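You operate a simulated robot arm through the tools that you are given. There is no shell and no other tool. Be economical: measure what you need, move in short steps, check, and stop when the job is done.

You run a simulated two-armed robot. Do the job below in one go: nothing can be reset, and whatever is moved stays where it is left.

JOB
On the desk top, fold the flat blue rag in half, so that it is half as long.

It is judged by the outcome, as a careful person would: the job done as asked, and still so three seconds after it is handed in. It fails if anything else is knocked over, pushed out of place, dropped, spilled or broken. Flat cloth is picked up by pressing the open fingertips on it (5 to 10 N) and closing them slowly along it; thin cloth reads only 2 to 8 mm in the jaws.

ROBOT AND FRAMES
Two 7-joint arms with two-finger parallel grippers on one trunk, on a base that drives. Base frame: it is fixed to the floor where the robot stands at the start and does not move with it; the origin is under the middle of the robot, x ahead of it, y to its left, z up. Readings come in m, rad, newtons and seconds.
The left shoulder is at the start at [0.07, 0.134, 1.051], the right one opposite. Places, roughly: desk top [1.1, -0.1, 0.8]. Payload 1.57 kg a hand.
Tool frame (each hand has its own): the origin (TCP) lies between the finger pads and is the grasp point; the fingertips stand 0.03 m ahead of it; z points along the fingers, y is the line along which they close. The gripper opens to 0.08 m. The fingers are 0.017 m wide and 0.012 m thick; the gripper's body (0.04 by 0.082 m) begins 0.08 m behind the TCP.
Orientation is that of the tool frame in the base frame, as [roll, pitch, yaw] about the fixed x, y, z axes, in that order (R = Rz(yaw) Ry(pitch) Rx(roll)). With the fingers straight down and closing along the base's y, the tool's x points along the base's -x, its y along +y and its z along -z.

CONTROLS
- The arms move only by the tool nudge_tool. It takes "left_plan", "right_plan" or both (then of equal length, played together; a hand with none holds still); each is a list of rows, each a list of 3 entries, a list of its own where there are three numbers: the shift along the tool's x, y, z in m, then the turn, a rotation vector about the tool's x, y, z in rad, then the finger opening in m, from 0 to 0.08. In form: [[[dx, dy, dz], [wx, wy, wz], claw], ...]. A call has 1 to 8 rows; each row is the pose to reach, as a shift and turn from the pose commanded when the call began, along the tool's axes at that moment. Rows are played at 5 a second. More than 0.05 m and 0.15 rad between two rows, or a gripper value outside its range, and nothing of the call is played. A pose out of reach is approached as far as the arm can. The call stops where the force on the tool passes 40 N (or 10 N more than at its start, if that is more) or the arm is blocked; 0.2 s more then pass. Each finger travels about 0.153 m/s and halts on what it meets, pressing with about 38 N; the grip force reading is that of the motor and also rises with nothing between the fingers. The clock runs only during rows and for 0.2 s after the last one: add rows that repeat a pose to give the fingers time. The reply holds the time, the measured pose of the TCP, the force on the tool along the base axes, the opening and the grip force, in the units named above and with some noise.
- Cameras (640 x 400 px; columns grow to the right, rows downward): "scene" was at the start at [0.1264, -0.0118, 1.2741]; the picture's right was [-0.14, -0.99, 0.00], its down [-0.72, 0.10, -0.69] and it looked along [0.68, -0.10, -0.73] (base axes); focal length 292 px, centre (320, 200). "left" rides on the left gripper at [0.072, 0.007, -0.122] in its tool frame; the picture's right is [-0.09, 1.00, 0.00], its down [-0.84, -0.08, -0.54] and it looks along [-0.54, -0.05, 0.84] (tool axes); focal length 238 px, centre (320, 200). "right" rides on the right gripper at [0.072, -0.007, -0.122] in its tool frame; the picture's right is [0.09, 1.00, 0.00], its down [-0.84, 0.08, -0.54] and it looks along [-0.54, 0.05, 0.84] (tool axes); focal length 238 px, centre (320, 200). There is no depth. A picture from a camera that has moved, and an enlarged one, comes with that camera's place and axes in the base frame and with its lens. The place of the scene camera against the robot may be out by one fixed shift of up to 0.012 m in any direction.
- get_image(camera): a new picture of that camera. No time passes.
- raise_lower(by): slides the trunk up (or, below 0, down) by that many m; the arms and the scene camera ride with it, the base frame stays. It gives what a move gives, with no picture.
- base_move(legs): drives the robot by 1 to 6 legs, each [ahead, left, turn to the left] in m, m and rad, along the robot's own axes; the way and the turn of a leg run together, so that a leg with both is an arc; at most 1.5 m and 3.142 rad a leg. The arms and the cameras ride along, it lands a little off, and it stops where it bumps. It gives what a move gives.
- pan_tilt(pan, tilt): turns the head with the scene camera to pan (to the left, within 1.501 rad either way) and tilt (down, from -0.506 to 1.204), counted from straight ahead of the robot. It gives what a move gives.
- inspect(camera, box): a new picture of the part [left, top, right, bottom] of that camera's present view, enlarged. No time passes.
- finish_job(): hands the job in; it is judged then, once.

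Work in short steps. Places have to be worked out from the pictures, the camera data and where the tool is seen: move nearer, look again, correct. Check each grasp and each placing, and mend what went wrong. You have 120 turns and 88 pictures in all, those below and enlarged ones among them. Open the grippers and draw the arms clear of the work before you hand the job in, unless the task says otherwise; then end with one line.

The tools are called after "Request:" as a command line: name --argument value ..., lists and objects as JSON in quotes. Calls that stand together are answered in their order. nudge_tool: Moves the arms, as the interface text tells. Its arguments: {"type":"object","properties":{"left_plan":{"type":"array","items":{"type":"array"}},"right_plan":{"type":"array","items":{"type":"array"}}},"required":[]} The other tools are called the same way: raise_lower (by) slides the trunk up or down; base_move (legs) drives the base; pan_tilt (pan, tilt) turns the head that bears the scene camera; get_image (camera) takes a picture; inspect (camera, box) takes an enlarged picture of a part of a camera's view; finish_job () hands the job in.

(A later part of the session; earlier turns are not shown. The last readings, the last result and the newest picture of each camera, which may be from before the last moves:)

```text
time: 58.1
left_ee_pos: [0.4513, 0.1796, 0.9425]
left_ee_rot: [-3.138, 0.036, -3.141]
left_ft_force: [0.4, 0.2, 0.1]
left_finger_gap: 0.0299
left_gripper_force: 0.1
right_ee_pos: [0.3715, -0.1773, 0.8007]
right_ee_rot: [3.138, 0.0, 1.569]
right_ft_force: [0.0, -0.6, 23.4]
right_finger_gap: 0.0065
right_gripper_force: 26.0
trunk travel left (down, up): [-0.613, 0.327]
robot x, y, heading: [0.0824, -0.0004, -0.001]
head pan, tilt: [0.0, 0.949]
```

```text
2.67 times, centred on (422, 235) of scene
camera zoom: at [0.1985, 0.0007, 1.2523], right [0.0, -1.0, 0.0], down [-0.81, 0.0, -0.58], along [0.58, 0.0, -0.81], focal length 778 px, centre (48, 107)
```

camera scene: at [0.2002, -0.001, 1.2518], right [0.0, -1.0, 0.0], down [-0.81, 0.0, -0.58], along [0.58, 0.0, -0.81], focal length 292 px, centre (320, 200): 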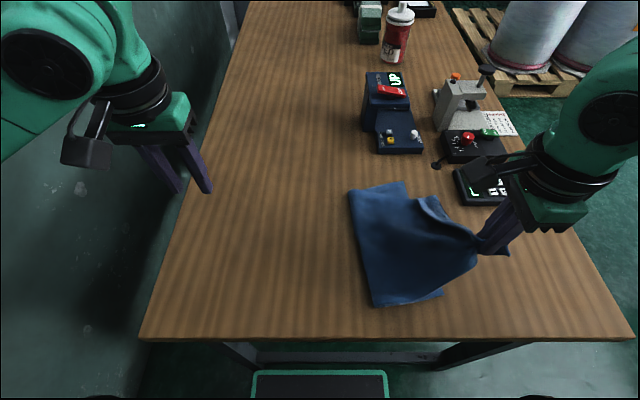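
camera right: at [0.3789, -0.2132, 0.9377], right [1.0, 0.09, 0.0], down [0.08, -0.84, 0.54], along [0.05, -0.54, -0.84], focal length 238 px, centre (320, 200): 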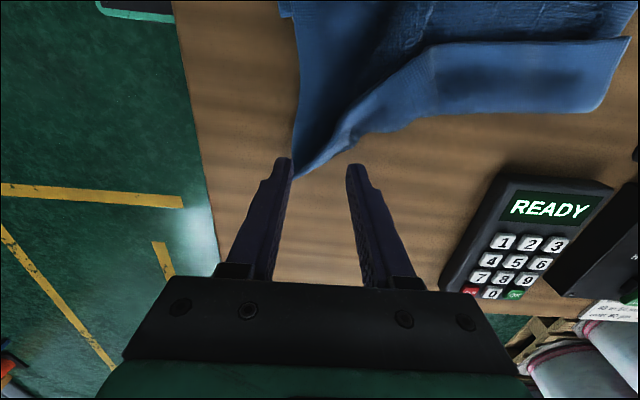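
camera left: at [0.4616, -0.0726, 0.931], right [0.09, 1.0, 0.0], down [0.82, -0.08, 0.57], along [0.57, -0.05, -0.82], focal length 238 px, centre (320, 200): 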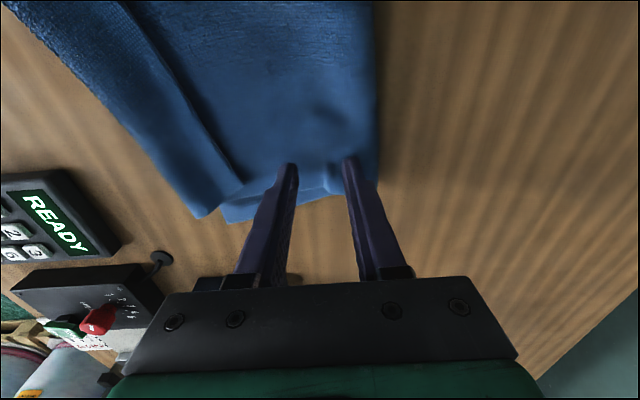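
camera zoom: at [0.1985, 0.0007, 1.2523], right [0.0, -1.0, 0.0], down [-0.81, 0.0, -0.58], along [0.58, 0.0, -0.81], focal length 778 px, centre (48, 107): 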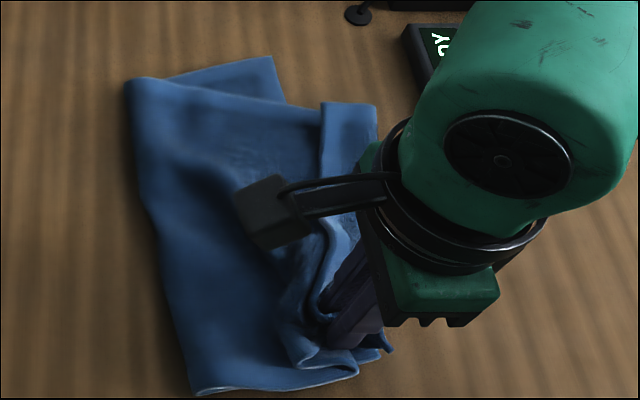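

The crease hasn't rolled, so the slack just bunches up. A clean refold is better: I carry this corner back over to the left and open the cloth again.

Request:
nudge_tool --right_plan '[[[0, 0, -0.04], [0, 0, 0], 0.0], [[0.01, 0, -0.085], [0, 0, 0], 0.0], [[0.045, 0, -0.115], [0, 0, 0], 0.0], [[0.09, 0, -0.125], [0, 0, 0], 0.0], [[0.135, 0, -0.12], [0, 0, 0], 0.0], [[0.18, 0, -0.1], [0, 0, 0], 0.0], [[0.22, 0, -0.075], [0, 0, 0], 0.0], [[0.255, 0, -0.045], [0, 0, 0], 0.0]]'

Request:
get_image --camera "scene"

```text
time: 59.9
left_ee_pos: [0.4535, 0.1797, 0.9416]
left_ee_rot: [-3.137, 0.032, 3.14]
left_ft_force: [0.1, 0.6, 0.9]
left_finger_gap: 0.03
left_gripper_force: 0.0
right_ee_pos: [0.3737, 0.0774, 0.8443]
right_ee_rot: [3.14, 0.002, 1.567]
right_ft_force: [-0.4, -0.4, 0.0]
right_finger_gap: 0.0064
right_gripper_force: 26.1
trunk travel left (down, up): [-0.613, 0.327]
robot x, y, heading: [0.0859, 0.0023, 0.003]
head pan, tilt: [0.0, 0.949]
```

```text
22 pictures are left
camera scene: at [0.2009, 0.0007, 1.2518], right [0.0, -1.0, 0.0], down [-0.81, 0.0, -0.58], along [0.58, 0.0, -0.81], focal length 292 px, centre (320, 200)
```

scene: 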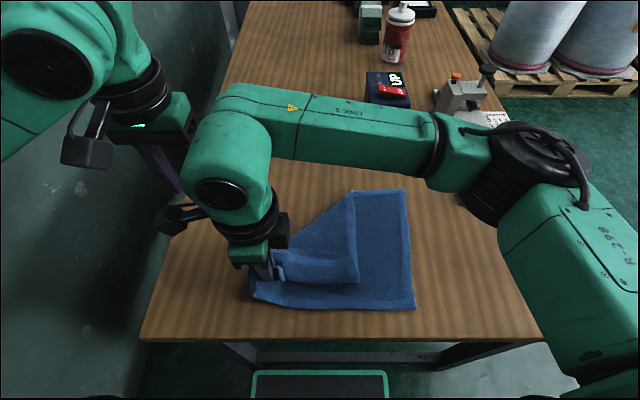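

The cloth is opening nicely. The left arm is close, so I move it up and forward out of the way first.

Request:
nudge_tool --left_plan '[[[-0.01, 0, -0.04], [0, 0, 0], 0.03], [[-0.04, 0, -0.07], [0, 0, 0], 0.03], [[-0.08, 0, -0.09], [0, 0, 0], 0.03], [[-0.12, 0.01, -0.1], [0, 0, 0], 0.03], [[-0.15, 0.02, -0.1], [0, 0, 0], 0.03]]'

Request:
nudge_tool --right_plan '[[[0.02, 0, 0.005], [0, 0, 0], 0.0], [[0.04, 0, 0.015], [0, 0, 0], 0.0], [[0.055, 0, 0.03], [0, 0, 0], 0.0], [[0.06, 0, 0.042], [0, 0, 0], 0.0], [[0.06, 0, 0.044], [0, 0, 0], 0.0]]'

Request:
get_image --camera "scene"

```text
time: 61.1
left_ee_pos: [0.6018, 0.1998, 1.0466]
left_ee_rot: [-3.141, 0.033, 3.141]
left_ft_force: [0.0, -0.3, 0.2]
left_finger_gap: 0.03
left_gripper_force: 0.1
right_ee_pos: [0.3745, 0.0771, 0.8444]
right_ee_rot: [-3.14, 0.001, 1.571]
right_ft_force: [0.5, -0.9, 0.0]
right_finger_gap: 0.0062
right_gripper_force: 26.4
trunk travel left (down, up): [-0.613, 0.327]
robot x, y, heading: [0.0793, 0.0013, -0.001]
head pan, tilt: [0.0, 0.949]
```

```text
time: 62.3
left_ee_pos: [0.5992, 0.1979, 1.0462]
left_ee_rot: [-3.138, 0.034, -3.141]
left_ft_force: [0.1, 0.9, 0.3]
left_finger_gap: 0.0301
left_gripper_force: 0.0
right_ee_pos: [0.3726, 0.1358, 0.8016]
right_ee_rot: [3.141, -0.002, 1.569]
right_ft_force: [0.5, -2.2, 5.6]
right_finger_gap: 0.0063
right_gripper_force: 25.5
trunk travel left (down, up): [-0.613, 0.327]
robot x, y, heading: [0.0806, 0.0004, -0.001]
head pan, tilt: [0.0, 0.949]
```

```text
21 pictures are left
camera scene: at [0.2, -0.0013, 1.252], right [0.0, -1.0, 0.0], down [-0.81, 0.0, -0.58], along [0.58, 0.0, -0.81], focal length 292 px, centre (320, 200)
```

scene: 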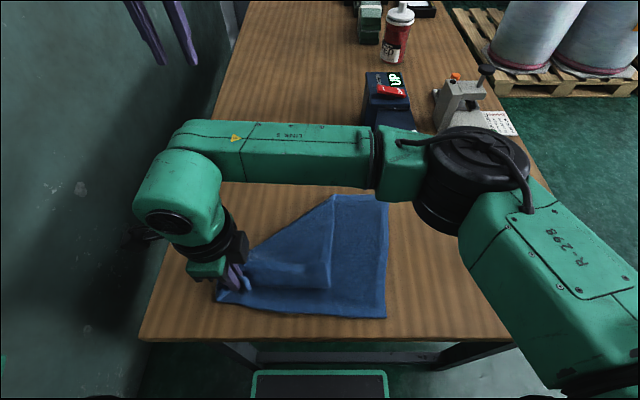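

Near corner is down at the left and taut. I release it and retract the right hand to see the cloth.

Request:
nudge_tool --right_plan '[[[0, 0, 0], [0, 0, 0], 0.015], [[0, 0, 0], [0, 0, 0], 0.03], [[0, 0, -0.03], [0, 0, 0], 0.03], [[0, 0, -0.075], [0, 0, 0], 0.03], [[-0.03, 0, -0.11], [0, 0, 0], 0.03], [[-0.075, 0, -0.12], [0, 0, 0], 0.03], [[-0.12, 0, -0.12], [0, 0, 0], 0.03], [[-0.165, 0, -0.12], [0, 0, 0], 0.03]]'

Request:
nudge_tool --right_plan '[[[-0.045, 0, 0], [0, 0, 0], 0.03], [[-0.09, 0, 0], [0, 0, 0], 0.03], [[-0.135, 0, 0], [0, 0, 0], 0.03], [[-0.18, 0, 0], [0, 0, 0], 0.03], [[-0.22, 0, 0], [0, 0, 0], 0.03]]'

Request:
inspect --camera "scene" --box '[190, 170, 430, 330]'

```text
time: 64.1
left_ee_pos: [0.5989, 0.1986, 1.0457]
left_ee_rot: [-3.14, 0.036, -3.14]
left_ft_force: [0.0, -0.4, -0.7]
left_finger_gap: 0.0299
left_gripper_force: 0.0
right_ee_pos: [0.372, -0.0317, 0.9207]
right_ee_rot: [-3.141, -0.001, 1.569]
right_ft_force: [0.0, -0.2, 0.5]
right_finger_gap: 0.0298
right_gripper_force: 0.0
trunk travel left (down, up): [-0.613, 0.327]
robot x, y, heading: [0.0818, 0.0049, -0.001]
head pan, tilt: [0.0, 0.949]
```

```text
time: 65.3
left_ee_pos: [0.5989, 0.1995, 1.0469]
left_ee_rot: [-3.136, 0.036, 3.141]
left_ft_force: [-0.4, -0.2, -0.6]
left_finger_gap: 0.0301
left_gripper_force: 0.1
right_ee_pos: [0.3713, -0.2483, 0.9207]
right_ee_rot: [3.139, 0.001, 1.571]
right_ft_force: [1.0, 0.0, 0.2]
right_finger_gap: 0.0304
right_gripper_force: 0.2
trunk travel left (down, up): [-0.613, 0.327]
robot x, y, heading: [0.0807, -0.0038, -0.003]
head pan, tilt: [0.0, 0.949]
```

```text
2.50 times, centred on (310, 250) of scene
camera zoom: at [0.1995, -0.0012, 1.2519], right [0.0, -1.0, 0.0], down [-0.81, 0.0, -0.58], along [0.58, 0.0, -0.81], focal length 730 px, centre (345, 75)
```

zoom: 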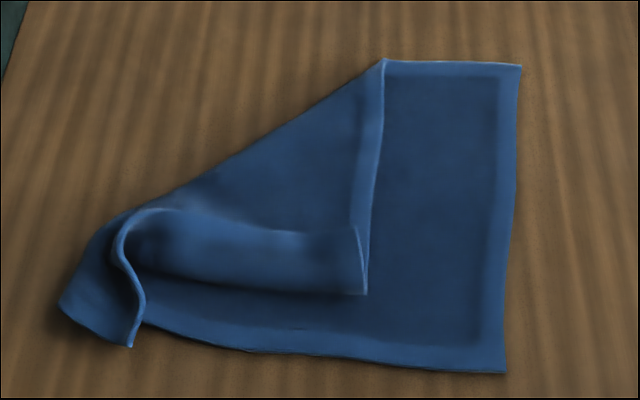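

The cloth is mostly opened; the original far-left corner, with its flipped strip, lies at about (0.405, −0.01). The left hand will take it by the hem, so I bring it over (0.393, 0.016).

Request:
nudge_tool --left_plan '[[[0.03, -0.025, 0.02], [0, 0, 0], 0.03], [[0.06, -0.05, 0.04], [0, 0, 0], 0.03], [[0.09, -0.075, 0.06], [0, 0, 0], 0.03], [[0.12, -0.1, 0.08], [0, 0, 0], 0.03], [[0.15, -0.13, 0.1], [0, 0, 0], 0.03], [[0.18, -0.155, 0.12], [0, 0, 0], 0.03], [[0.2, -0.18, 0.145], [0, 0, 0], 0.03], [[0.206, -0.184, 0.18], [0, 0, 0], 0.03]]'

Request:
nudge_tool --left_plan '[[[0, 0, 0.03], [0, 0, 0], 0.03], [[0, 0, 0.045], [0, 0, 0], 0.03], [[0, 0, 0.045], [0, 0, 0], 0.03]]'

Request:
get_image --camera "left"

```text
time: 67.1
left_ee_pos: [0.3969, 0.0133, 0.8579]
left_ee_rot: [-3.136, 0.037, 3.141]
left_ft_force: [-0.4, -0.3, 0.0]
left_finger_gap: 0.0299
left_gripper_force: 0.1
right_ee_pos: [0.3724, -0.2483, 0.9203]
right_ee_rot: [3.141, 0.001, 1.568]
right_ft_force: [0.1, 0.0, -0.1]
right_finger_gap: 0.0299
right_gripper_force: 0.1
trunk travel left (down, up): [-0.613, 0.327]
robot x, y, heading: [0.0838, -0.0012, -0.003]
head pan, tilt: [0.0, 0.949]
```

```text
time: 67.9
left_ee_pos: [0.3994, 0.0139, 0.8127]
left_ee_rot: [-3.139, 0.032, 3.14]
left_ft_force: [0.5, 1.1, 0.0]
left_finger_gap: 0.03
left_gripper_force: 0.0
right_ee_pos: [0.3714, -0.2485, 0.9205]
right_ee_rot: [-3.141, -0.001, 1.57]
right_ft_force: [0.6, -0.4, -0.9]
right_finger_gap: 0.03
right_gripper_force: 0.0
trunk travel left (down, up): [-0.613, 0.327]
robot x, y, heading: [0.0818, -0.0011, -0.003]
head pan, tilt: [0.0, 0.949]
```

```text
19 pictures are left
camera left: at [0.3237, 0.0221, 0.9326], right [0.09, 1.0, 0.0], down [0.82, -0.07, 0.57], along [0.57, -0.05, -0.82], focal length 238 px, centre (320, 200)
```

left: 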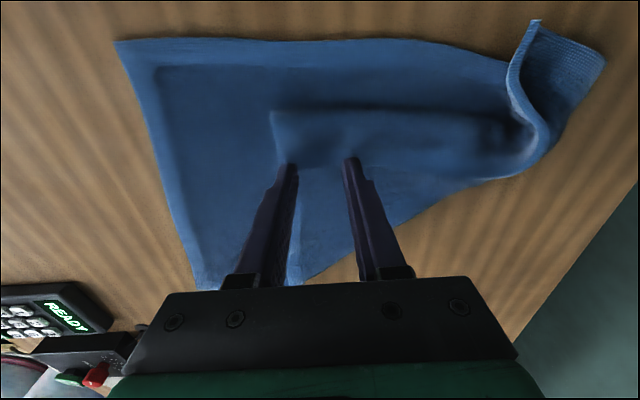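

I zoom in on the left camera to see which edge of the strip is the free hem.

Request:
inspect --camera "left" --box '[230, 80, 470, 230]'

```text
2.67 times, centred on (350, 155) of left
camera zoom: at [0.3237, 0.0221, 0.9326], right [0.09, 1.0, 0.0], down [0.82, -0.07, 0.57], along [0.57, -0.05, -0.82], focal length 636 px, centre (240, 320)
```

zoom: 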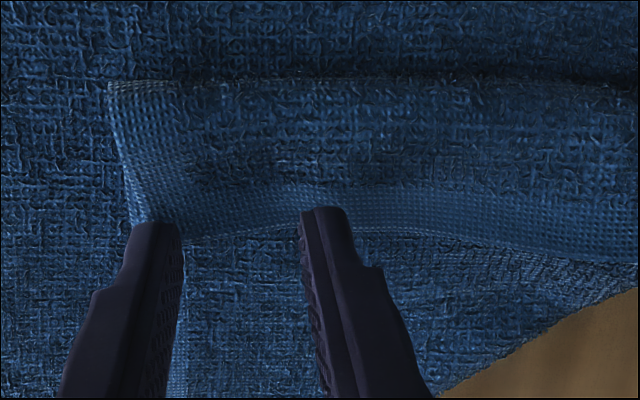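

The free hem is the edge on the far side (x≈0.402), with its corner at (0.402, −0.013). I shift to x≈0.390, y≈0.017, press and close on it.

Request:
nudge_tool --left_plan '[[[0.008, 0.003, 0.004], [0, 0, 0], 0.03], [[0.008, 0.003, 0.009], [0, 0, 0], 0.03], [[0.008, 0.003, 0.012], [0, 0, 0], 0.03], [[0.008, 0.003, 0.0135], [0, 0, 0], 0.03]]'

```text
time: 68.9
left_ee_pos: [0.3933, 0.0155, 0.8008]
left_ee_rot: [-3.139, 0.035, -3.141]
left_ft_force: [0.2, 0.4, 2.5]
left_finger_gap: 0.0299
left_gripper_force: 0.1
right_ee_pos: [0.3715, -0.2467, 0.9199]
right_ee_rot: [3.141, 0.0, 1.568]
right_ft_force: [0.2, -0.2, 0.2]
right_finger_gap: 0.0301
right_gripper_force: 0.1
trunk travel left (down, up): [-0.613, 0.327]
robot x, y, heading: [0.0792, -0.0044, -0.0]
head pan, tilt: [0.0, 0.949]
```

Light contact (2.5 N). I press 1.5 mm more, close slowly and lift.

Request:
nudge_tool --left_plan '[[[0.002, 0, 0.0015], [0, 0, 0], 0.03], [[0.002, 0, 0.002], [0, 0, 0], 0.026], [[0.002, 0, 0.002], [0, 0, 0], 0.021], [[0.002, 0, 0.002], [0, 0, 0], 0.016], [[0.002, 0, 0.002], [0, 0, 0], 0.011], [[0.002, 0, 0.002], [0, 0, 0], 0.006], [[0.002, 0, 0.002], [0, 0, 0], 0.0], [[0.002, 0, 0.002], [0, 0, 0], 0.0]]'

Request:
nudge_tool --left_plan '[[[-0.005, 0, -0.02], [0, 0, 0], 0.0], [[-0.02, -0.01, -0.05], [0, 0, 0], 0.0], [[-0.04, -0.02, -0.08], [0, 0, 0], 0.0], [[-0.06, -0.03, -0.1], [0, 0, 0], 0.0], [[-0.06, -0.03, -0.1], [0, 0, 0], 0.0]]'

Request:
get_image --camera "left"

```text
time: 70.7
left_ee_pos: [0.3917, 0.0154, 0.7993]
left_ee_rot: [-3.139, 0.035, -3.141]
left_ft_force: [0.6, -0.1, 6.5]
left_finger_gap: 0.0038
left_gripper_force: 24.1
right_ee_pos: [0.3712, -0.2472, 0.9199]
right_ee_rot: [-3.141, -0.001, 1.569]
right_ft_force: [-0.2, 0.6, -0.4]
right_finger_gap: 0.03
right_gripper_force: 0.1
trunk travel left (down, up): [-0.613, 0.327]
robot x, y, heading: [0.0792, -0.0004, -0.001]
head pan, tilt: [0.0, 0.949]
```

```text
time: 71.9
left_ee_pos: [0.4482, -0.0134, 0.9034]
left_ee_rot: [-3.137, 0.032, -3.141]
left_ft_force: [1.2, 0.4, 0.4]
left_finger_gap: 0.0036
left_gripper_force: 24.7
right_ee_pos: [0.3733, -0.2469, 0.9207]
right_ee_rot: [-3.14, 0.001, 1.57]
right_ft_force: [-0.6, -0.9, -0.7]
right_finger_gap: 0.0301
right_gripper_force: 0.1
trunk travel left (down, up): [-0.613, 0.327]
robot x, y, heading: [0.0793, 0.0007, 0.001]
head pan, tilt: [0.0, 0.949]
```

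```text
17 pictures are left
camera left: at [0.3709, -0.0053, 1.0227], right [0.09, 1.0, 0.0], down [0.82, -0.08, 0.57], along [0.57, -0.05, -0.82], focal length 238 px, centre (320, 200)
```

left: 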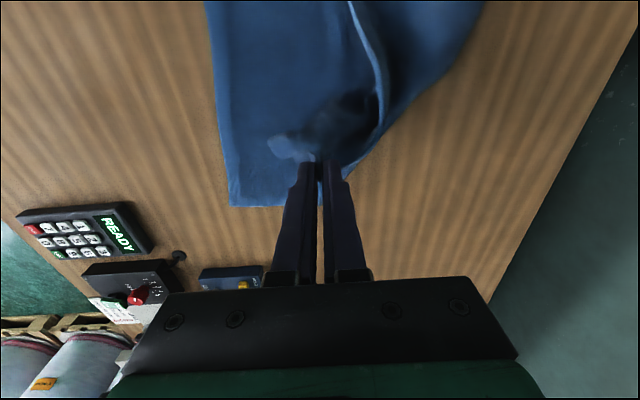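

The corner is held by its hem and unflipped. The bottom layer's far-right corner is at about (0.55, −0.143), so I lay the held point at (0.522, −0.128).

Request:
nudge_tool --left_plan '[[[-0.02, -0.03, 0.0], [0, 0, 0], 0.0], [[-0.04, -0.06, 0.015], [0, 0, 0], 0.0], [[-0.058, -0.088, 0.035], [0, 0, 0], 0.0], [[-0.07, -0.106, 0.06], [0, 0, 0], 0.0], [[-0.074, -0.115, 0.085], [0, 0, 0], 0.0], [[-0.074, -0.115, 0.098], [0, 0, 0], 0.0], [[-0.074, -0.115, 0.101], [0, 0, 0], 0.0]]'

Request:
get_image --camera "left"

```text
time: 73.5
left_ee_pos: [0.5257, -0.1286, 0.8035]
left_ee_rot: [-3.139, 0.035, -3.14]
left_ft_force: [0.3, 0.7, -0.1]
left_finger_gap: 0.0038
left_gripper_force: 24.2
right_ee_pos: [0.3712, -0.2484, 0.9188]
right_ee_rot: [-3.14, 0.0, 1.568]
right_ft_force: [-0.8, 0.8, 1.4]
right_finger_gap: 0.0301
right_gripper_force: 0.0
trunk travel left (down, up): [-0.613, 0.327]
robot x, y, heading: [0.0787, -0.0, 0.002]
head pan, tilt: [0.0, 0.949]
```

```text
16 pictures are left
camera left: at [0.4493, -0.1212, 0.9231], right [0.09, 1.0, 0.0], down [0.82, -0.08, 0.57], along [0.57, -0.05, -0.82], focal length 238 px, centre (320, 200)
```

left: 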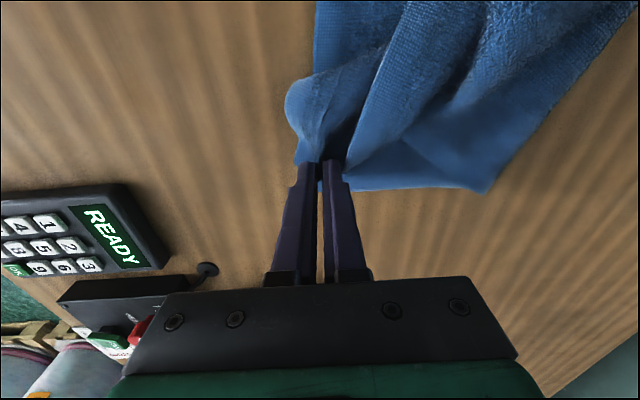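

The far hems line up and the hem lies at the right edge. I set it down, release and lift.

Request:
nudge_tool --left_plan '[[[0, 0, 0.004], [0, 0, 0], 0.0], [[0, 0, 0.004], [0, 0, 0], 0.012], [[0, 0, 0.004], [0, 0, 0], 0.026], [[0, 0, -0.015], [0, 0, 0], 0.026], [[0, 0, -0.05], [0, 0, 0], 0.026], [[0, 0.03, -0.085], [0, 0, 0], 0.026], [[0, 0.07, -0.11], [0, 0, 0], 0.026], [[0, 0.115, -0.12], [0, 0, 0], 0.026]]'

Request:
nudge_tool --left_plan '[[[0, 0.045, -0.01], [0, 0, 0], 0.026], [[0, 0.09, -0.02], [0, 0, 0], 0.026], [[0, 0.135, -0.03], [0, 0, 0], 0.026], [[0, 0.18, -0.04], [0, 0, 0], 0.026], [[0, 0.215, -0.04], [0, 0, 0], 0.026]]'

Request:
inspect --camera "scene" --box '[240, 170, 464, 320]'

```text
time: 75.3
left_ee_pos: [0.5219, -0.0131, 0.9231]
left_ee_rot: [-3.136, 0.033, 3.141]
left_ft_force: [0.0, 1.1, 1.1]
left_finger_gap: 0.026
left_gripper_force: 0.0
right_ee_pos: [0.3715, -0.2459, 0.9195]
right_ee_rot: [-3.141, 0.003, 1.57]
right_ft_force: [1.0, 0.1, 0.9]
right_finger_gap: 0.0303
right_gripper_force: 0.1
trunk travel left (down, up): [-0.613, 0.327]
robot x, y, heading: [0.0794, -0.0019, 0.002]
head pan, tilt: [0.0, 0.949]
```

```text
time: 76.5
left_ee_pos: [0.5226, 0.2026, 0.9615]
left_ee_rot: [-3.139, 0.036, -3.142]
left_ft_force: [-0.5, -0.5, 0.5]
left_finger_gap: 0.0257
left_gripper_force: 0.1
right_ee_pos: [0.3718, -0.2463, 0.9204]
right_ee_rot: [-3.14, 0.002, 1.569]
right_ft_force: [0.6, 0.0, 0.9]
right_finger_gap: 0.0299
right_gripper_force: 0.2
trunk travel left (down, up): [-0.613, 0.327]
robot x, y, heading: [0.0819, -0.0015, 0.001]
head pan, tilt: [0.0, 0.949]
```

```text
2.67 times, centred on (352, 245) of scene
camera zoom: at [0.2003, 0.0002, 1.2518], right [0.0, -1.0, 0.0], down [-0.81, 0.0, -0.58], along [0.58, 0.0, -0.81], focal length 778 px, centre (235, 80)
```

zoom: 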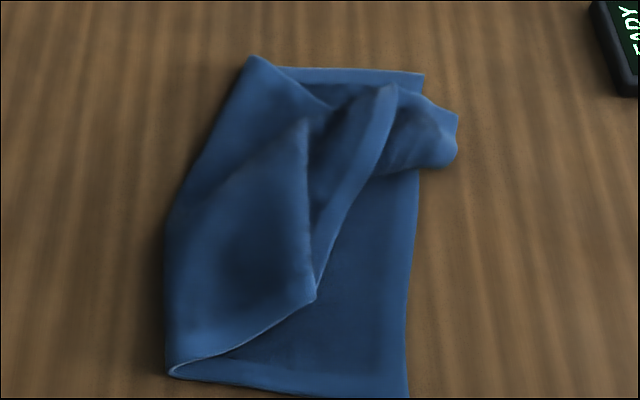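

The crease again sits too far right, so the top layer is too long. I'll open the cloth flat properly and refold with hem-close grips; first the left hand goes over the near-left tip (0.373, −0.05).

Request:
nudge_tool --left_plan '[[[0.017, -0.03, 0.01], [0, 0, 0], 0.03], [[0.034, -0.06, 0.02], [0, 0, 0], 0.03], [[0.051, -0.09, 0.035], [0, 0, 0], 0.03], [[0.068, -0.12, 0.05], [0, 0, 0], 0.03], [[0.085, -0.15, 0.07], [0, 0, 0], 0.03], [[0.102, -0.18, 0.09], [0, 0, 0], 0.03], [[0.119, -0.21, 0.11], [0, 0, 0], 0.03], [[0.133, -0.2346, 0.14], [0, 0, 0], 0.03]]'

Request:
get_image --camera "left"

```text
time: 78.3
left_ee_pos: [0.391, -0.0358, 0.817]
left_ee_rot: [-3.138, 0.035, -3.14]
left_ft_force: [0.4, -0.6, 0.0]
left_finger_gap: 0.03
left_gripper_force: 0.1
right_ee_pos: [0.3718, -0.2491, 0.9195]
right_ee_rot: [3.14, 0.001, 1.568]
right_ft_force: [0.2, -0.4, -0.4]
right_finger_gap: 0.0302
right_gripper_force: 0.0
trunk travel left (down, up): [-0.613, 0.327]
robot x, y, heading: [0.0825, 0.0016, 0.001]
head pan, tilt: [0.0, 0.949]
```

```text
14 pictures are left
camera left: at [0.3149, -0.0259, 0.9368], right [0.09, 1.0, 0.0], down [0.82, -0.07, 0.57], along [0.57, -0.05, -0.82], focal length 238 px, centre (320, 200)
```

left: 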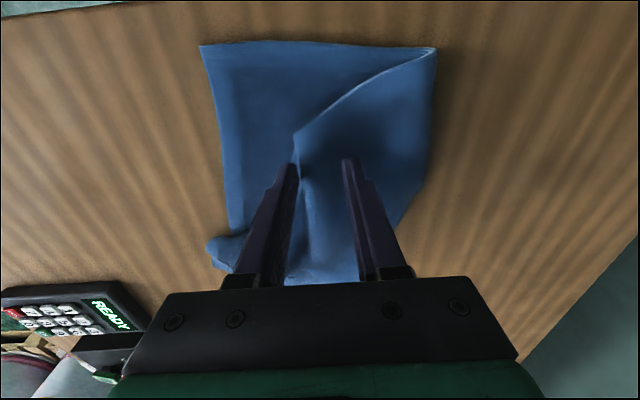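

The tip is at (0.369, −0.048). I shift a bit inward so both fingers sit on the flap, press, close and lift.

Request:
nudge_tool --left_plan '[[[0.006, 0.014, 0.006], [0, 0, 0], 0.03], [[0.006, 0.014, 0.013], [0, 0, 0], 0.03], [[0.006, 0.014, 0.017], [0, 0, 0], 0.03], [[0.006, 0.014, 0.019], [0, 0, 0], 0.03], [[0.006, 0.014, 0.0205], [0, 0, 0], 0.03]]'

Request:
nudge_tool --left_plan '[[[0, 0, 0.0005], [0, 0, 0], 0.026], [[0, 0, 0.0005], [0, 0, 0], 0.022], [[0, 0, 0.0005], [0, 0, 0], 0.018], [[0, 0, 0.0005], [0, 0, 0], 0.014], [[0, 0, 0.0005], [0, 0, 0], 0.009], [[0, 0, 0.0005], [0, 0, 0], 0.004], [[0, 0, 0.0005], [0, 0, 0], 0.0], [[0, 0, 0.0005], [0, 0, 0], 0.0]]'

Request:
nudge_tool --left_plan '[[[0, 0.0, -0.04], [0, 0, 0], 0.0], [[0, 0.02, -0.08], [0, 0, 0], 0.0], [[0, 0.06, -0.1], [0, 0, 0], 0.0], [[0, 0.1, -0.1], [0, 0, 0], 0.0], [[0, 0.14, -0.09], [0, 0, 0], 0.0]]'

Request:
get_image --camera "scene"

```text
time: 79.5
left_ee_pos: [0.3864, -0.0209, 0.7983]
left_ee_rot: [-3.137, 0.038, -3.139]
left_ft_force: [-0.3, -0.5, 15.5]
left_finger_gap: 0.0296
left_gripper_force: 0.2
right_ee_pos: [0.3711, -0.249, 0.9198]
right_ee_rot: [3.14, -0.001, 1.57]
right_ft_force: [-0.3, -0.1, -0.1]
right_finger_gap: 0.03
right_gripper_force: 0.0
trunk travel left (down, up): [-0.613, 0.327]
robot x, y, heading: [0.0814, -0.0017, 0.001]
head pan, tilt: [0.0, 0.949]
```

```text
time: 81.3
left_ee_pos: [0.3848, -0.0189, 0.7985]
left_ee_rot: [-3.138, 0.038, 3.141]
left_ft_force: [1.2, -1.8, 30.7]
left_finger_gap: 0.0068
left_gripper_force: 25.7
right_ee_pos: [0.3712, -0.2481, 0.9208]
right_ee_rot: [3.14, 0.001, 1.568]
right_ft_force: [0.4, -0.6, -0.1]
right_finger_gap: 0.0298
right_gripper_force: 0.0
trunk travel left (down, up): [-0.613, 0.327]
robot x, y, heading: [0.0808, 0.0043, 0.003]
head pan, tilt: [0.0, 0.949]
```

```text
time: 82.5
left_ee_pos: [0.3842, 0.0525, 0.8952]
left_ee_rot: [-3.137, 0.033, 3.141]
left_ft_force: [-0.2, -0.7, -0.3]
left_finger_gap: 0.0046
left_gripper_force: 25.2
left hand out of reach, approached as far as the arm can: row 4, 5
right_ee_pos: [0.3729, -0.2484, 0.9201]
right_ee_rot: [-3.14, 0.0, 1.568]
right_ft_force: [-0.8, 0.5, 0.3]
right_finger_gap: 0.03
right_gripper_force: 0.1
trunk travel left (down, up): [-0.613, 0.327]
robot x, y, heading: [0.0855, -0.0039, 0.004]
head pan, tilt: [0.0, 0.949]
```

```text
13 pictures are left
camera scene: at [0.2006, -0.0006, 1.2518], right [0.0, -1.0, 0.0], down [-0.81, 0.0, -0.58], along [0.58, 0.0, -0.81], focal length 292 px, centre (320, 200)
```

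scene: 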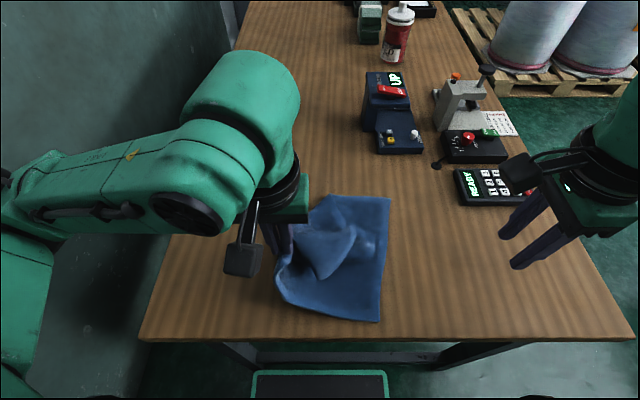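

The corner is held; the arm just can't go left this close in. I move it forward and left together to lay the corner out near (0.43, 0.19).

Request:
nudge_tool --left_plan '[[[-0.03, 0.01, 0.0], [0, 0, 0], 0.0], [[-0.06, 0.03, 0.0], [0, 0, 0], 0.0], [[-0.07, 0.065, 0.01], [0, 0, 0], 0.0], [[-0.07, 0.1, 0.025], [0, 0, 0], 0.0], [[-0.06, 0.125, 0.045], [0, 0, 0], 0.0], [[-0.05, 0.14, 0.07], [0, 0, 0], 0.0], [[-0.05, 0.145, 0.09], [0, 0, 0], 0.0], [[-0.05, 0.145, 0.095], [0, 0, 0], 0.0]]'

Request:
get_image --camera "scene"

```text
time: 84.3
left_ee_pos: [0.4367, 0.1957, 0.8037]
left_ee_rot: [-3.139, 0.035, 3.141]
left_ft_force: [-0.1, -0.3, 0.9]
left_finger_gap: 0.0046
left_gripper_force: 25.8
right_ee_pos: [0.3718, -0.2475, 0.9206]
right_ee_rot: [3.141, -0.001, 1.569]
right_ft_force: [0.1, 0.4, 0.0]
right_finger_gap: 0.0299
right_gripper_force: 0.0
trunk travel left (down, up): [-0.613, 0.327]
robot x, y, heading: [0.0789, 0.0012, -0.004]
head pan, tilt: [0.0, 0.949]
```

```text
12 pictures are left
camera scene: at [0.2004, -0.0007, 1.2518], right [0.0, -1.0, 0.0], down [-0.81, 0.0, -0.58], along [0.58, 0.0, -0.81], focal length 292 px, centre (320, 200)
```

scene: 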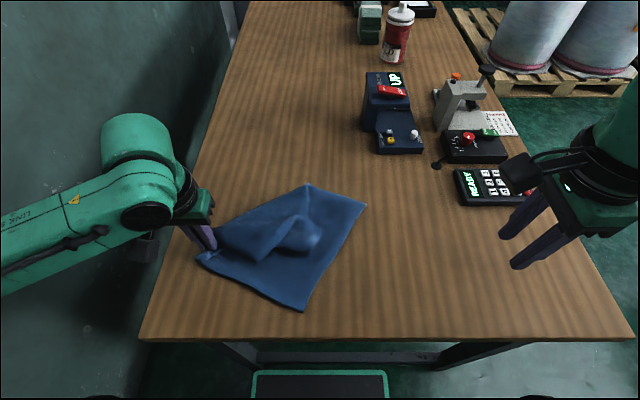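

The near-left corner is out and the cloth opened, rotated a bit. I zoom in to find the far-left corner of the remaining flap.

Request:
inspect --camera "scene" --box '[190, 175, 382, 315]'

```text
2.86 times, centred on (286, 245) of scene
camera zoom: at [0.2004, -0.0007, 1.2518], right [0.0, -1.0, 0.0], down [-0.81, 0.0, -0.58], along [0.58, 0.0, -0.81], focal length 834 px, centre (417, 71)
```

zoom: 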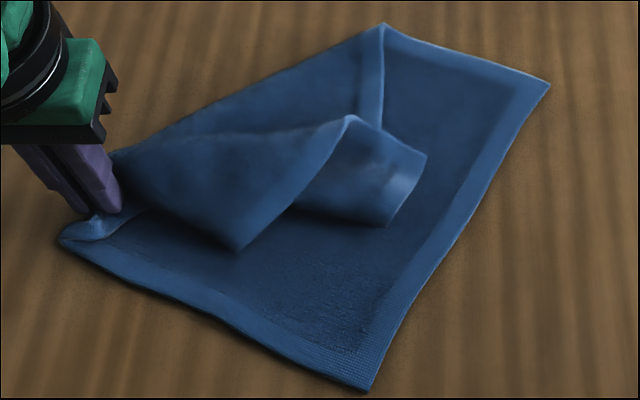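

The left jaws hold the crease rather than the corner alone. New plan: flatten by taking the far-left corner (left hand) and far-right corner (right hand), stretching and relaying the cloth. First I release and take the far-left flap end near (0.455, 0.02) with the left hand.

Request:
nudge_tool --left_plan '[[[0, 0, 0], [0, 0, 0], 0.02], [[0, 0, -0.01], [0, 0, 0], 0.03], [[0, 0, -0.055], [0, 0, 0], 0.03], [[-0.006, -0.04, -0.065], [0, 0, 0], 0.03], [[-0.012, -0.085, -0.065], [0, 0, 0], 0.03], [[-0.018, -0.13, -0.065], [0, 0, 0], 0.03], [[-0.018, -0.17, -0.05], [0, 0, 0], 0.03], [[-0.018, -0.176, -0.015], [0, 0, 0], 0.03]]'

Request:
get_image --camera "left"

```text
time: 86.1
left_ee_pos: [0.4536, 0.02, 0.8191]
left_ee_rot: [-3.137, 0.035, -3.14]
left_ft_force: [0.4, 0.2, -0.7]
left_finger_gap: 0.0299
left_gripper_force: 0.0
right_ee_pos: [0.3709, -0.2482, 0.9199]
right_ee_rot: [-3.141, 0.003, 1.569]
right_ft_force: [1.1, 0.1, -0.1]
right_finger_gap: 0.0298
right_gripper_force: 0.1
trunk travel left (down, up): [-0.613, 0.327]
robot x, y, heading: [0.0842, -0.0043, -0.001]
head pan, tilt: [0.0, 0.949]
```

```text
10 pictures are left
camera left: at [0.3772, 0.0278, 0.9369], right [0.09, 1.0, 0.0], down [0.82, -0.07, 0.57], along [0.57, -0.05, -0.82], focal length 238 px, centre (320, 200)
```

left: 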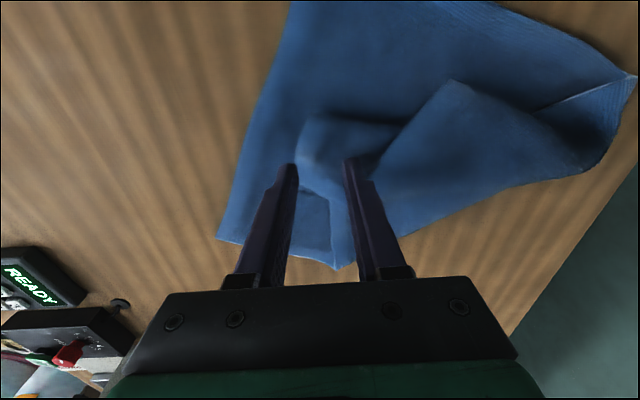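

The fingers straddle the flap's end. I shift 8 mm inward, press lightly, close, and carry it up and toward the far left.

Request:
nudge_tool --left_plan '[[[0, 0.008, 0.005], [0, 0, 0], 0.032], [[0, 0.008, 0.01], [0, 0, 0], 0.032], [[0, 0.008, 0.015], [0, 0, 0], 0.032], [[0, 0.008, 0.0175], [0, 0, 0], 0.032]]'

Request:
nudge_tool --left_plan '[[[0, 0, 0.0], [0, 0, 0], 0.026], [[0, 0, 0.0], [0, 0, 0], 0.022], [[0, 0, 0], [0, 0, 0], 0.018], [[0, 0, 0], [0, 0, 0], 0.014], [[0, 0, 0], [0, 0, 0], 0.009], [[0, 0, 0], [0, 0, 0], 0.004], [[0, 0, 0], [0, 0, 0], 0.0], [[0, 0, 0], [0, 0, 0], 0.0]]'

Request:
nudge_tool --left_plan '[[[0, 0.0, -0.04], [0, 0, 0], 0.0], [[-0.01, 0.01, -0.085], [0, 0, 0], 0.0], [[-0.03, 0.03, -0.12], [0, 0, 0], 0.0], [[-0.055, 0.06, -0.14], [0, 0, 0], 0.0], [[-0.08, 0.095, -0.14], [0, 0, 0], 0.0], [[-0.1, 0.13, -0.14], [0, 0, 0], 0.0], [[-0.1, 0.13, -0.14], [0, 0, 0], 0.0]]'

Request:
get_image --camera "scene"

```text
time: 87.1
left_ee_pos: [0.455, 0.0271, 0.8013]
left_ee_rot: [-3.14, 0.035, -3.141]
left_ft_force: [-0.7, 0.6, 1.4]
left_finger_gap: 0.0317
left_gripper_force: 0.0
right_ee_pos: [0.3713, -0.2472, 0.9205]
right_ee_rot: [-3.141, -0.001, 1.568]
right_ft_force: [-0.4, 0.5, 0.0]
right_finger_gap: 0.0299
right_gripper_force: 0.2
trunk travel left (down, up): [-0.613, 0.327]
robot x, y, heading: [0.0837, -0.0007, 0.002]
head pan, tilt: [0.0, 0.949]
```

```text
time: 88.9
left_ee_pos: [0.4548, 0.0275, 0.8032]
left_ee_rot: [-3.138, 0.036, -3.141]
left_ft_force: [1.0, 1.6, 3.0]
left_finger_gap: 0.0049
left_gripper_force: 25.1
right_ee_pos: [0.3723, -0.2478, 0.9205]
right_ee_rot: [-3.141, 0.001, 1.57]
right_ft_force: [0.1, 0.9, -0.9]
right_finger_gap: 0.0301
right_gripper_force: 0.1
trunk travel left (down, up): [-0.613, 0.327]
robot x, y, heading: [0.0819, -0.0003, -0.003]
head pan, tilt: [0.0, 0.949]
```

```text
time: 90.5
left_ee_pos: [0.5505, 0.159, 0.9432]
left_ee_rot: [-3.138, 0.033, 3.141]
left_ft_force: [-0.1, -0.1, -0.2]
left_finger_gap: 0.0044
left_gripper_force: 25.1
right_ee_pos: [0.3723, -0.2478, 0.9202]
right_ee_rot: [-3.142, -0.001, 1.568]
right_ft_force: [0.0, 0.5, 0.4]
right_finger_gap: 0.0297
right_gripper_force: 0.1
trunk travel left (down, up): [-0.613, 0.327]
robot x, y, heading: [0.0812, 0.0035, 0.001]
head pan, tilt: [0.0, 0.949]
```

```text
9 pictures are left
camera scene: at [0.2004, -0.0013, 1.2518], right [0.0, -1.0, 0.0], down [-0.81, 0.0, -0.58], along [0.58, 0.0, -0.81], focal length 292 px, centre (320, 200)
```

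scene: 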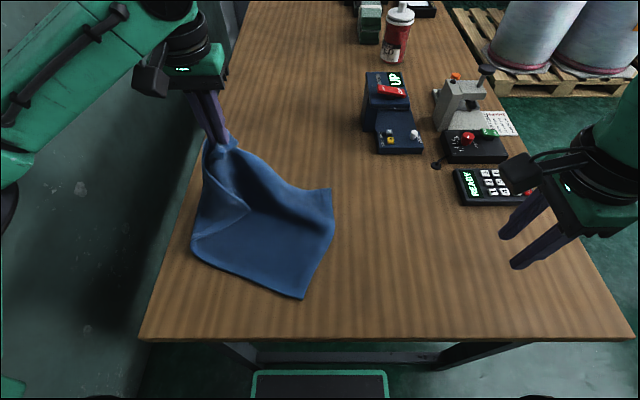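

The far-left corner now hangs free from the left hand. The right hand goes for the far-right corner, at about (0.579, −0.025), gripping near (0.556, −0.005).

Request:
nudge_tool --right_plan '[[[0.032, 0.024, 0.0], [0, 0, 0], 0.03], [[0.064, 0.048, 0.0], [0, 0, 0], 0.03], [[0.096, 0.072, 0.005], [0, 0, 0], 0.03], [[0.128, 0.096, 0.015], [0, 0, 0], 0.03], [[0.16, 0.12, 0.03], [0, 0, 0], 0.03], [[0.19, 0.143, 0.05], [0, 0, 0], 0.03], [[0.22, 0.165, 0.075], [0, 0, 0], 0.03], [[0.242, 0.182, 0.1], [0, 0, 0], 0.03]]'

Request:
get_image --camera "right"

```text
time: 92.3
left_ee_pos: [0.5504, 0.1594, 0.9425]
left_ee_rot: [-3.136, 0.034, -3.141]
left_ft_force: [-0.4, 0.6, 0.3]
left_finger_gap: 0.0044
left_gripper_force: 25.6
right_ee_pos: [0.5549, -0.0045, 0.8187]
right_ee_rot: [3.14, 0.001, 1.568]
right_ft_force: [-0.2, 0.9, 0.0]
right_finger_gap: 0.0299
right_gripper_force: 0.0
trunk travel left (down, up): [-0.613, 0.327]
robot x, y, heading: [0.0813, 0.0056, 0.0]
head pan, tilt: [0.0, 0.949]
```

```text
8 pictures are left
camera right: at [0.5481, 0.0656, 0.9416], right [1.0, 0.09, 0.0], down [0.08, -0.84, 0.54], along [0.05, -0.54, -0.84], focal length 238 px, centre (320, 200)
```

right: 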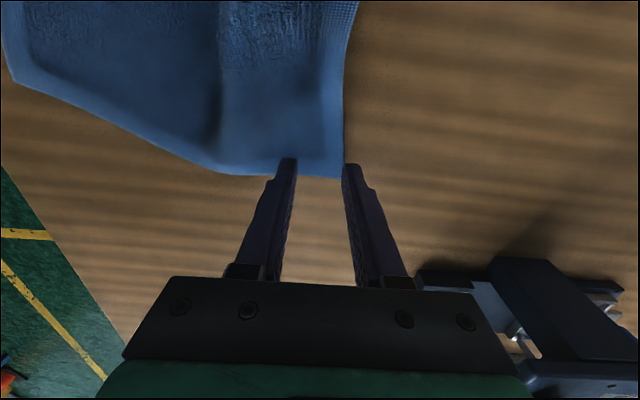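

The corner is at (0.574, −0.022). I shift slightly inward, press, and close on it.

Request:
nudge_tool --right_plan '[[[0.003, -0.011, 0.008], [0, 0, 0], 0.03], [[0.003, -0.011, 0.016], [0, 0, 0], 0.03], [[0.003, -0.011, 0.021], [0, 0, 0], 0.03], [[0.003, -0.011, 0.0235], [0, 0, 0], 0.03], [[0.003, -0.011, 0.025], [0, 0, 0], 0.03]]'

Request:
nudge_tool --right_plan '[[[0, 0, 0.0], [0, 0, 0], 0.026], [[0, 0, 0.0], [0, 0, 0], 0.022], [[0, 0, 0], [0, 0, 0], 0.018], [[0, 0, 0], [0, 0, 0], 0.014], [[0, 0, 0], [0, 0, 0], 0.009], [[0, 0, 0], [0, 0, 0], 0.004], [[0, 0, 0], [0, 0, 0], 0.0], [[0, 0, 0], [0, 0, 0], 0.0]]'

Request:
nudge_tool --right_plan '[[[0, 0, -0.02], [0, 0, 0], 0.0], [[0, 0, -0.05], [0, 0, 0], 0.0], [[-0.02, 0.0, -0.09], [0, 0, 0], 0.0], [[-0.04, 0.0, -0.13], [0, 0, 0], 0.0], [[-0.06, 0, -0.15], [0, 0, 0], 0.0], [[-0.06, 0, -0.15], [0, 0, 0], 0.0]]'

```text
time: 93.5
left_ee_pos: [0.5498, 0.1605, 0.9437]
left_ee_rot: [-3.138, 0.037, -3.141]
left_ft_force: [-0.2, 0.3, -0.4]
left_finger_gap: 0.0045
left_gripper_force: 24.9
right_ee_pos: [0.5442, -0.0043, 0.795]
right_ee_rot: [-3.141, 0.0, 1.569]
right_ft_force: [0.8, -0.5, 1.1]
right_finger_gap: 0.0299
right_gripper_force: 0.1
trunk travel left (down, up): [-0.613, 0.327]
robot x, y, heading: [0.0822, -0.0005, -0.001]
head pan, tilt: [0.0, 0.949]
```

```text
time: 95.3
left_ee_pos: [0.5509, 0.1589, 0.9429]
left_ee_rot: [-3.138, 0.032, 3.141]
left_ft_force: [-0.3, 0.5, -1.0]
left_finger_gap: 0.0046
left_gripper_force: 24.9
right_ee_pos: [0.5442, -0.0042, 0.7946]
right_ee_rot: [3.141, -0.001, 1.571]
right_ft_force: [-0.3, -0.5, 0.2]
right_finger_gap: 0.0034
right_gripper_force: 24.7
trunk travel left (down, up): [-0.613, 0.327]
robot x, y, heading: [0.0803, 0.0001, -0.0]
head pan, tilt: [0.0, 0.949]
```

```text
time: 96.7
left_ee_pos: [0.5506, 0.1589, 0.9418]
left_ee_rot: [-3.138, 0.032, 3.141]
left_ft_force: [0.4, 0.0, 0.6]
left_finger_gap: 0.0046
left_gripper_force: 24.8
right_ee_pos: [0.5446, -0.0635, 0.9468]
right_ee_rot: [-3.14, 0.0, 1.57]
right_ft_force: [0.3, 0.6, -0.4]
right_finger_gap: 0.0034
right_gripper_force: 24.9
trunk travel left (down, up): [-0.613, 0.327]
robot x, y, heading: [0.0775, 0.0008, 0.0]
head pan, tilt: [0.0, 0.949]
```

The gap reads 3.4 mm, likely cloth. I check with a scene picture.

Request:
get_image --camera "scene"

```text
7 pictures are left
camera scene: at [0.2009, -0.0002, 1.2518], right [0.0, -1.0, 0.0], down [-0.81, 0.0, -0.58], along [0.58, 0.0, -0.81], focal length 292 px, centre (320, 200)
```

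scene: 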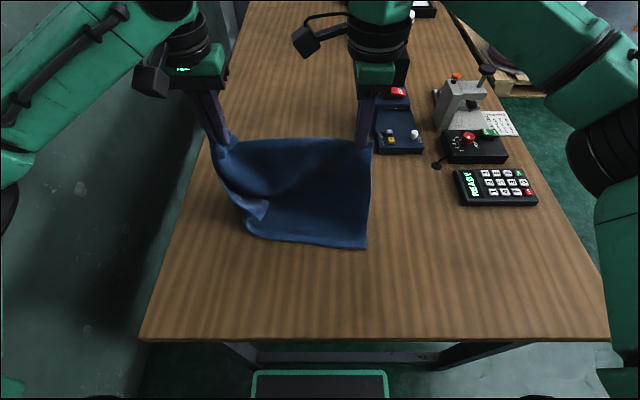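

Both far corners are held. I lift both hands high so the cloth hangs straight, and spread them to pull the far hem taut.

Request:
nudge_tool --left_plan '[[[0, 0.0, -0.035], [0, 0, 0], 0.0], [[0, 0, -0.07], [0, 0, 0], 0.0], [[0, 0, -0.1], [0, 0, 0], 0.0], [[0, 0.003, -0.118], [0, 0, 0], 0.0], [[0, 0.006, -0.118], [0, 0, 0], 0.0]]' --right_plan '[[[-0.015, 0.0, -0.035], [0, 0, 0], 0.0], [[-0.035, 0, -0.07], [0, 0, 0], 0.0], [[-0.055, 0, -0.1], [0, 0, 0], 0.0], [[-0.07, 0, -0.113], [0, 0, 0], 0.0], [[-0.08, 0, -0.113], [0, 0, 0], 0.0]]'

Request:
nudge_tool --right_plan '[[[-0.01, 0.0, 0], [0, 0, 0], 0.0], [[-0.015, 0, 0], [0, 0, 0], 0.0], [[-0.015, 0, 0], [0, 0, 0], 0.0]]'

Request:
get_image --camera "scene"

```text
time: 97.9
left_ee_pos: [0.5456, 0.1618, 1.0635]
left_ee_rot: [-3.135, 0.036, 3.14]
left_ft_force: [1.0, -18.4, -0.2]
left_finger_gap: 0.0048
left_gripper_force: 25.4
right_ee_pos: [0.5432, -0.141, 1.0568]
right_ee_rot: [3.141, -0.003, 1.572]
right_ft_force: [-0.4, 18.0, -0.2]
right_finger_gap: 0.0037
right_gripper_force: 24.3
trunk travel left (down, up): [-0.613, 0.327]
robot x, y, heading: [0.0842, -0.001, -0.001]
head pan, tilt: [0.0, 0.949]
```

```text
time: 98.7
left_ee_pos: [0.5467, 0.1628, 1.0626]
left_ee_rot: [-3.135, 0.035, 3.141]
left_ft_force: [0.6, -24.1, -0.5]
left_finger_gap: 0.0047
left_gripper_force: 25.1
right_ee_pos: [0.5434, -0.1571, 1.0586]
right_ee_rot: [-3.141, -0.002, 1.57]
right_ft_force: [-1.1, 25.7, 0.0]
right_finger_gap: 0.0035
right_gripper_force: 24.6
trunk travel left (down, up): [-0.613, 0.327]
robot x, y, heading: [0.0811, -0.0007, 0.002]
head pan, tilt: [0.0, 0.949]
```

```text
6 pictures are left
camera scene: at [0.2007, -0.0005, 1.2518], right [0.0, -1.0, 0.0], down [-0.81, 0.0, -0.58], along [0.58, 0.0, -0.81], focal length 292 px, centre (320, 200)
```

scene: 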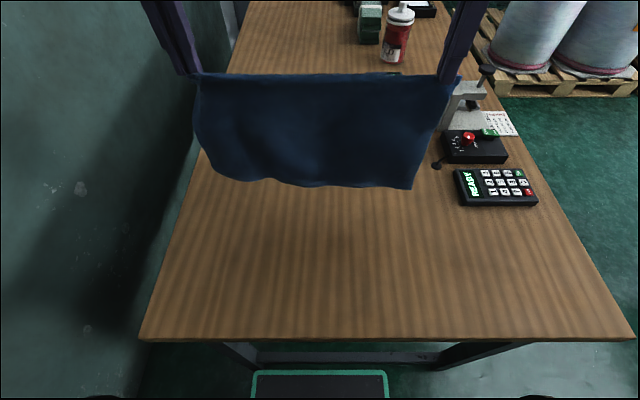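

The cloth hangs perfectly flat. I ease the tension, back the base 0.17 m so the near hem lands near x≈0.38, then lay it forward in an arc.

Request:
nudge_tool --right_plan '[[[0.006, 0.0, 0], [0, 0, 0], 0.0], [[0.012, 0, 0], [0, 0, 0], 0.0], [[0.012, 0, 0], [0, 0, 0], 0.0]]'

Request:
base_move --legs '[[-0.17, 0, 0]]'

Request:
nudge_tool --left_plan '[[[0, 0, 0.015], [0, 0, 0], 0.0], [[0, 0, 0.03], [0, 0, 0], 0.0], [[0, 0, 0.04], [0, 0, 0], 0.0], [[0, 0, 0.04], [0, 0, 0], 0.0]]' --right_plan '[[[0, 0, 0.015], [0, 0, 0], 0.0], [[0, 0, 0.03], [0, 0, 0], 0.0], [[0, 0, 0.037], [0, 0, 0], 0.0], [[0, 0, 0.037], [0, 0, 0], 0.0]]'

```text
time: 99.5
left_ee_pos: [0.5471, 0.1635, 1.0635]
left_ee_rot: [-3.138, 0.033, -3.139]
left_ft_force: [0.4, -10.2, -0.8]
left_finger_gap: 0.0039
left_gripper_force: 24.4
right_ee_pos: [0.5438, -0.1455, 1.0578]
right_ee_rot: [3.141, 0.001, 1.567]
right_ft_force: [-0.7, 10.4, 0.3]
right_finger_gap: 0.0036
right_gripper_force: 24.5
trunk travel left (down, up): [-0.613, 0.327]
robot x, y, heading: [0.0782, -0.0003, -0.004]
head pan, tilt: [0.0, 0.949]
```

```text
time: 100.9
left_ee_pos: [0.3803, 0.1644, 1.0628]
left_ee_rot: [-3.137, 0.033, -3.14]
left_ft_force: [-0.1, -10.8, -0.2]
left_finger_gap: 0.0036
left_gripper_force: 24.5
right_ee_pos: [0.377, -0.1456, 1.0575]
right_ee_rot: [-3.14, 0.001, 1.571]
right_ft_force: [-0.4, 10.6, 0.3]
right_finger_gap: 0.0034
right_gripper_force: 24.5
trunk travel left (down, up): [-0.613, 0.327]
robot x, y, heading: [-0.086, 0.001, -0.001]
head pan, tilt: [0.0, 0.949]
```

```text
time: 101.9
left_ee_pos: [0.3805, 0.1648, 1.0226]
left_ee_rot: [-3.136, 0.033, -3.14]
left_ft_force: [0.9, -10.4, -0.2]
left_finger_gap: 0.0038
left_gripper_force: 25.1
right_ee_pos: [0.3783, -0.1451, 1.0206]
right_ee_rot: [3.141, 0.0, 1.572]
right_ft_force: [-0.6, 10.2, -0.8]
right_finger_gap: 0.0033
right_gripper_force: 24.5
trunk travel left (down, up): [-0.613, 0.327]
robot x, y, heading: [-0.085, -0.0003, 0.007]
head pan, tilt: [0.0, 0.949]
```

Now I lay it: arms forward and down together first, then the base forward, keeping the hem trailing.

Request:
nudge_tool --left_plan '[[[-0.008, 0, 0.015], [0, 0, 0], 0.0], [[-0.02, 0, 0.028], [0, 0, 0], 0.0], [[-0.035, 0, 0.04], [0, 0, 0], 0.0], [[-0.05, 0, 0.052], [0, 0, 0], 0.0], [[-0.065, 0, 0.064], [0, 0, 0], 0.0], [[-0.08, 0, 0.076], [0, 0, 0], 0.0]]' --right_plan '[[[0.002, 0.008, 0.015], [0, 0, 0], 0.0], [[0.004, 0.02, 0.028], [0, 0, 0], 0.0], [[0.005, 0.035, 0.04], [0, 0, 0], 0.0], [[0.005, 0.05, 0.052], [0, 0, 0], 0.0], [[0.005, 0.065, 0.064], [0, 0, 0], 0.0], [[0.005, 0.08, 0.076], [0, 0, 0], 0.0]]'

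Request:
base_move --legs '[[0.1, 0, 0]]'

Request:
nudge_tool --left_plan '[[[0, 0, 0.03], [0, 0, 0], 0.0], [[0, 0, 0.06], [0, 0, 0], 0.0], [[0, 0, 0.08], [0, 0, 0], 0.0]]' --right_plan '[[[0, 0, 0.03], [0, 0, 0], 0.0], [[0, 0, 0.06], [0, 0, 0], 0.0], [[0, 0, 0.08], [0, 0, 0], 0.0]]'

Request:
base_move --legs '[[0.05, 0, 0]]'

```text
time: 103.3
left_ee_pos: [0.4623, 0.1624, 0.9473]
left_ee_rot: [-3.139, 0.032, -3.141]
left_ft_force: [-0.1, -5.2, 0.3]
left_finger_gap: 0.0038
left_gripper_force: 24.2
right_ee_pos: [0.4576, -0.1389, 0.9444]
right_ee_rot: [-3.14, 0.0, 1.571]
right_ft_force: [0.8, 4.3, -1.0]
right_finger_gap: 0.0037
right_gripper_force: 24.3
trunk travel left (down, up): [-0.613, 0.327]
robot x, y, heading: [-0.0888, 0.0023, -0.002]
head pan, tilt: [0.0, 0.949]
```

```text
time: 104.5
left_ee_pos: [0.5613, 0.1642, 0.949]
left_ee_rot: [-3.138, 0.032, -3.14]
left_ft_force: [-0.2, -4.3, -0.1]
left_finger_gap: 0.0035
left_gripper_force: 24.6
right_ee_pos: [0.5557, -0.139, 0.9455]
right_ee_rot: [-3.14, 0.002, 1.571]
right_ft_force: [-0.3, 3.8, -1.3]
right_finger_gap: 0.0035
right_gripper_force: 24.1
trunk travel left (down, up): [-0.613, 0.327]
robot x, y, heading: [0.0136, 0.0005, 0.007]
head pan, tilt: [0.0, 0.949]
```

```text
time: 105.3
left_ee_pos: [0.5633, 0.163, 0.8704]
left_ee_rot: [-3.136, 0.033, -3.14]
left_ft_force: [0.5, -2.8, -0.2]
left_finger_gap: 0.0034
left_gripper_force: 23.5
right_ee_pos: [0.5574, -0.1387, 0.8648]
right_ee_rot: [-3.141, 0.0, 1.571]
right_ft_force: [0.3, 3.3, -0.2]
right_finger_gap: 0.0032
right_gripper_force: 24.8
trunk travel left (down, up): [-0.613, 0.327]
robot x, y, heading: [0.0125, 0.0001, 0.001]
head pan, tilt: [0.0, 0.949]
```

```text
time: 106.2
left_ee_pos: [0.6139, 0.1635, 0.8704]
left_ee_rot: [-3.138, 0.034, -3.141]
left_ft_force: [-0.4, -2.8, 0.1]
left_finger_gap: 0.0035
left_gripper_force: 24.5
right_ee_pos: [0.607, -0.1388, 0.8659]
right_ee_rot: [3.141, -0.001, 1.571]
right_ft_force: [0.7, 3.1, 0.0]
right_finger_gap: 0.0031
right_gripper_force: 24.2
trunk travel left (down, up): [-0.613, 0.327]
robot x, y, heading: [0.0612, 0.0014, -0.002]
head pan, tilt: [0.0, 0.949]
```

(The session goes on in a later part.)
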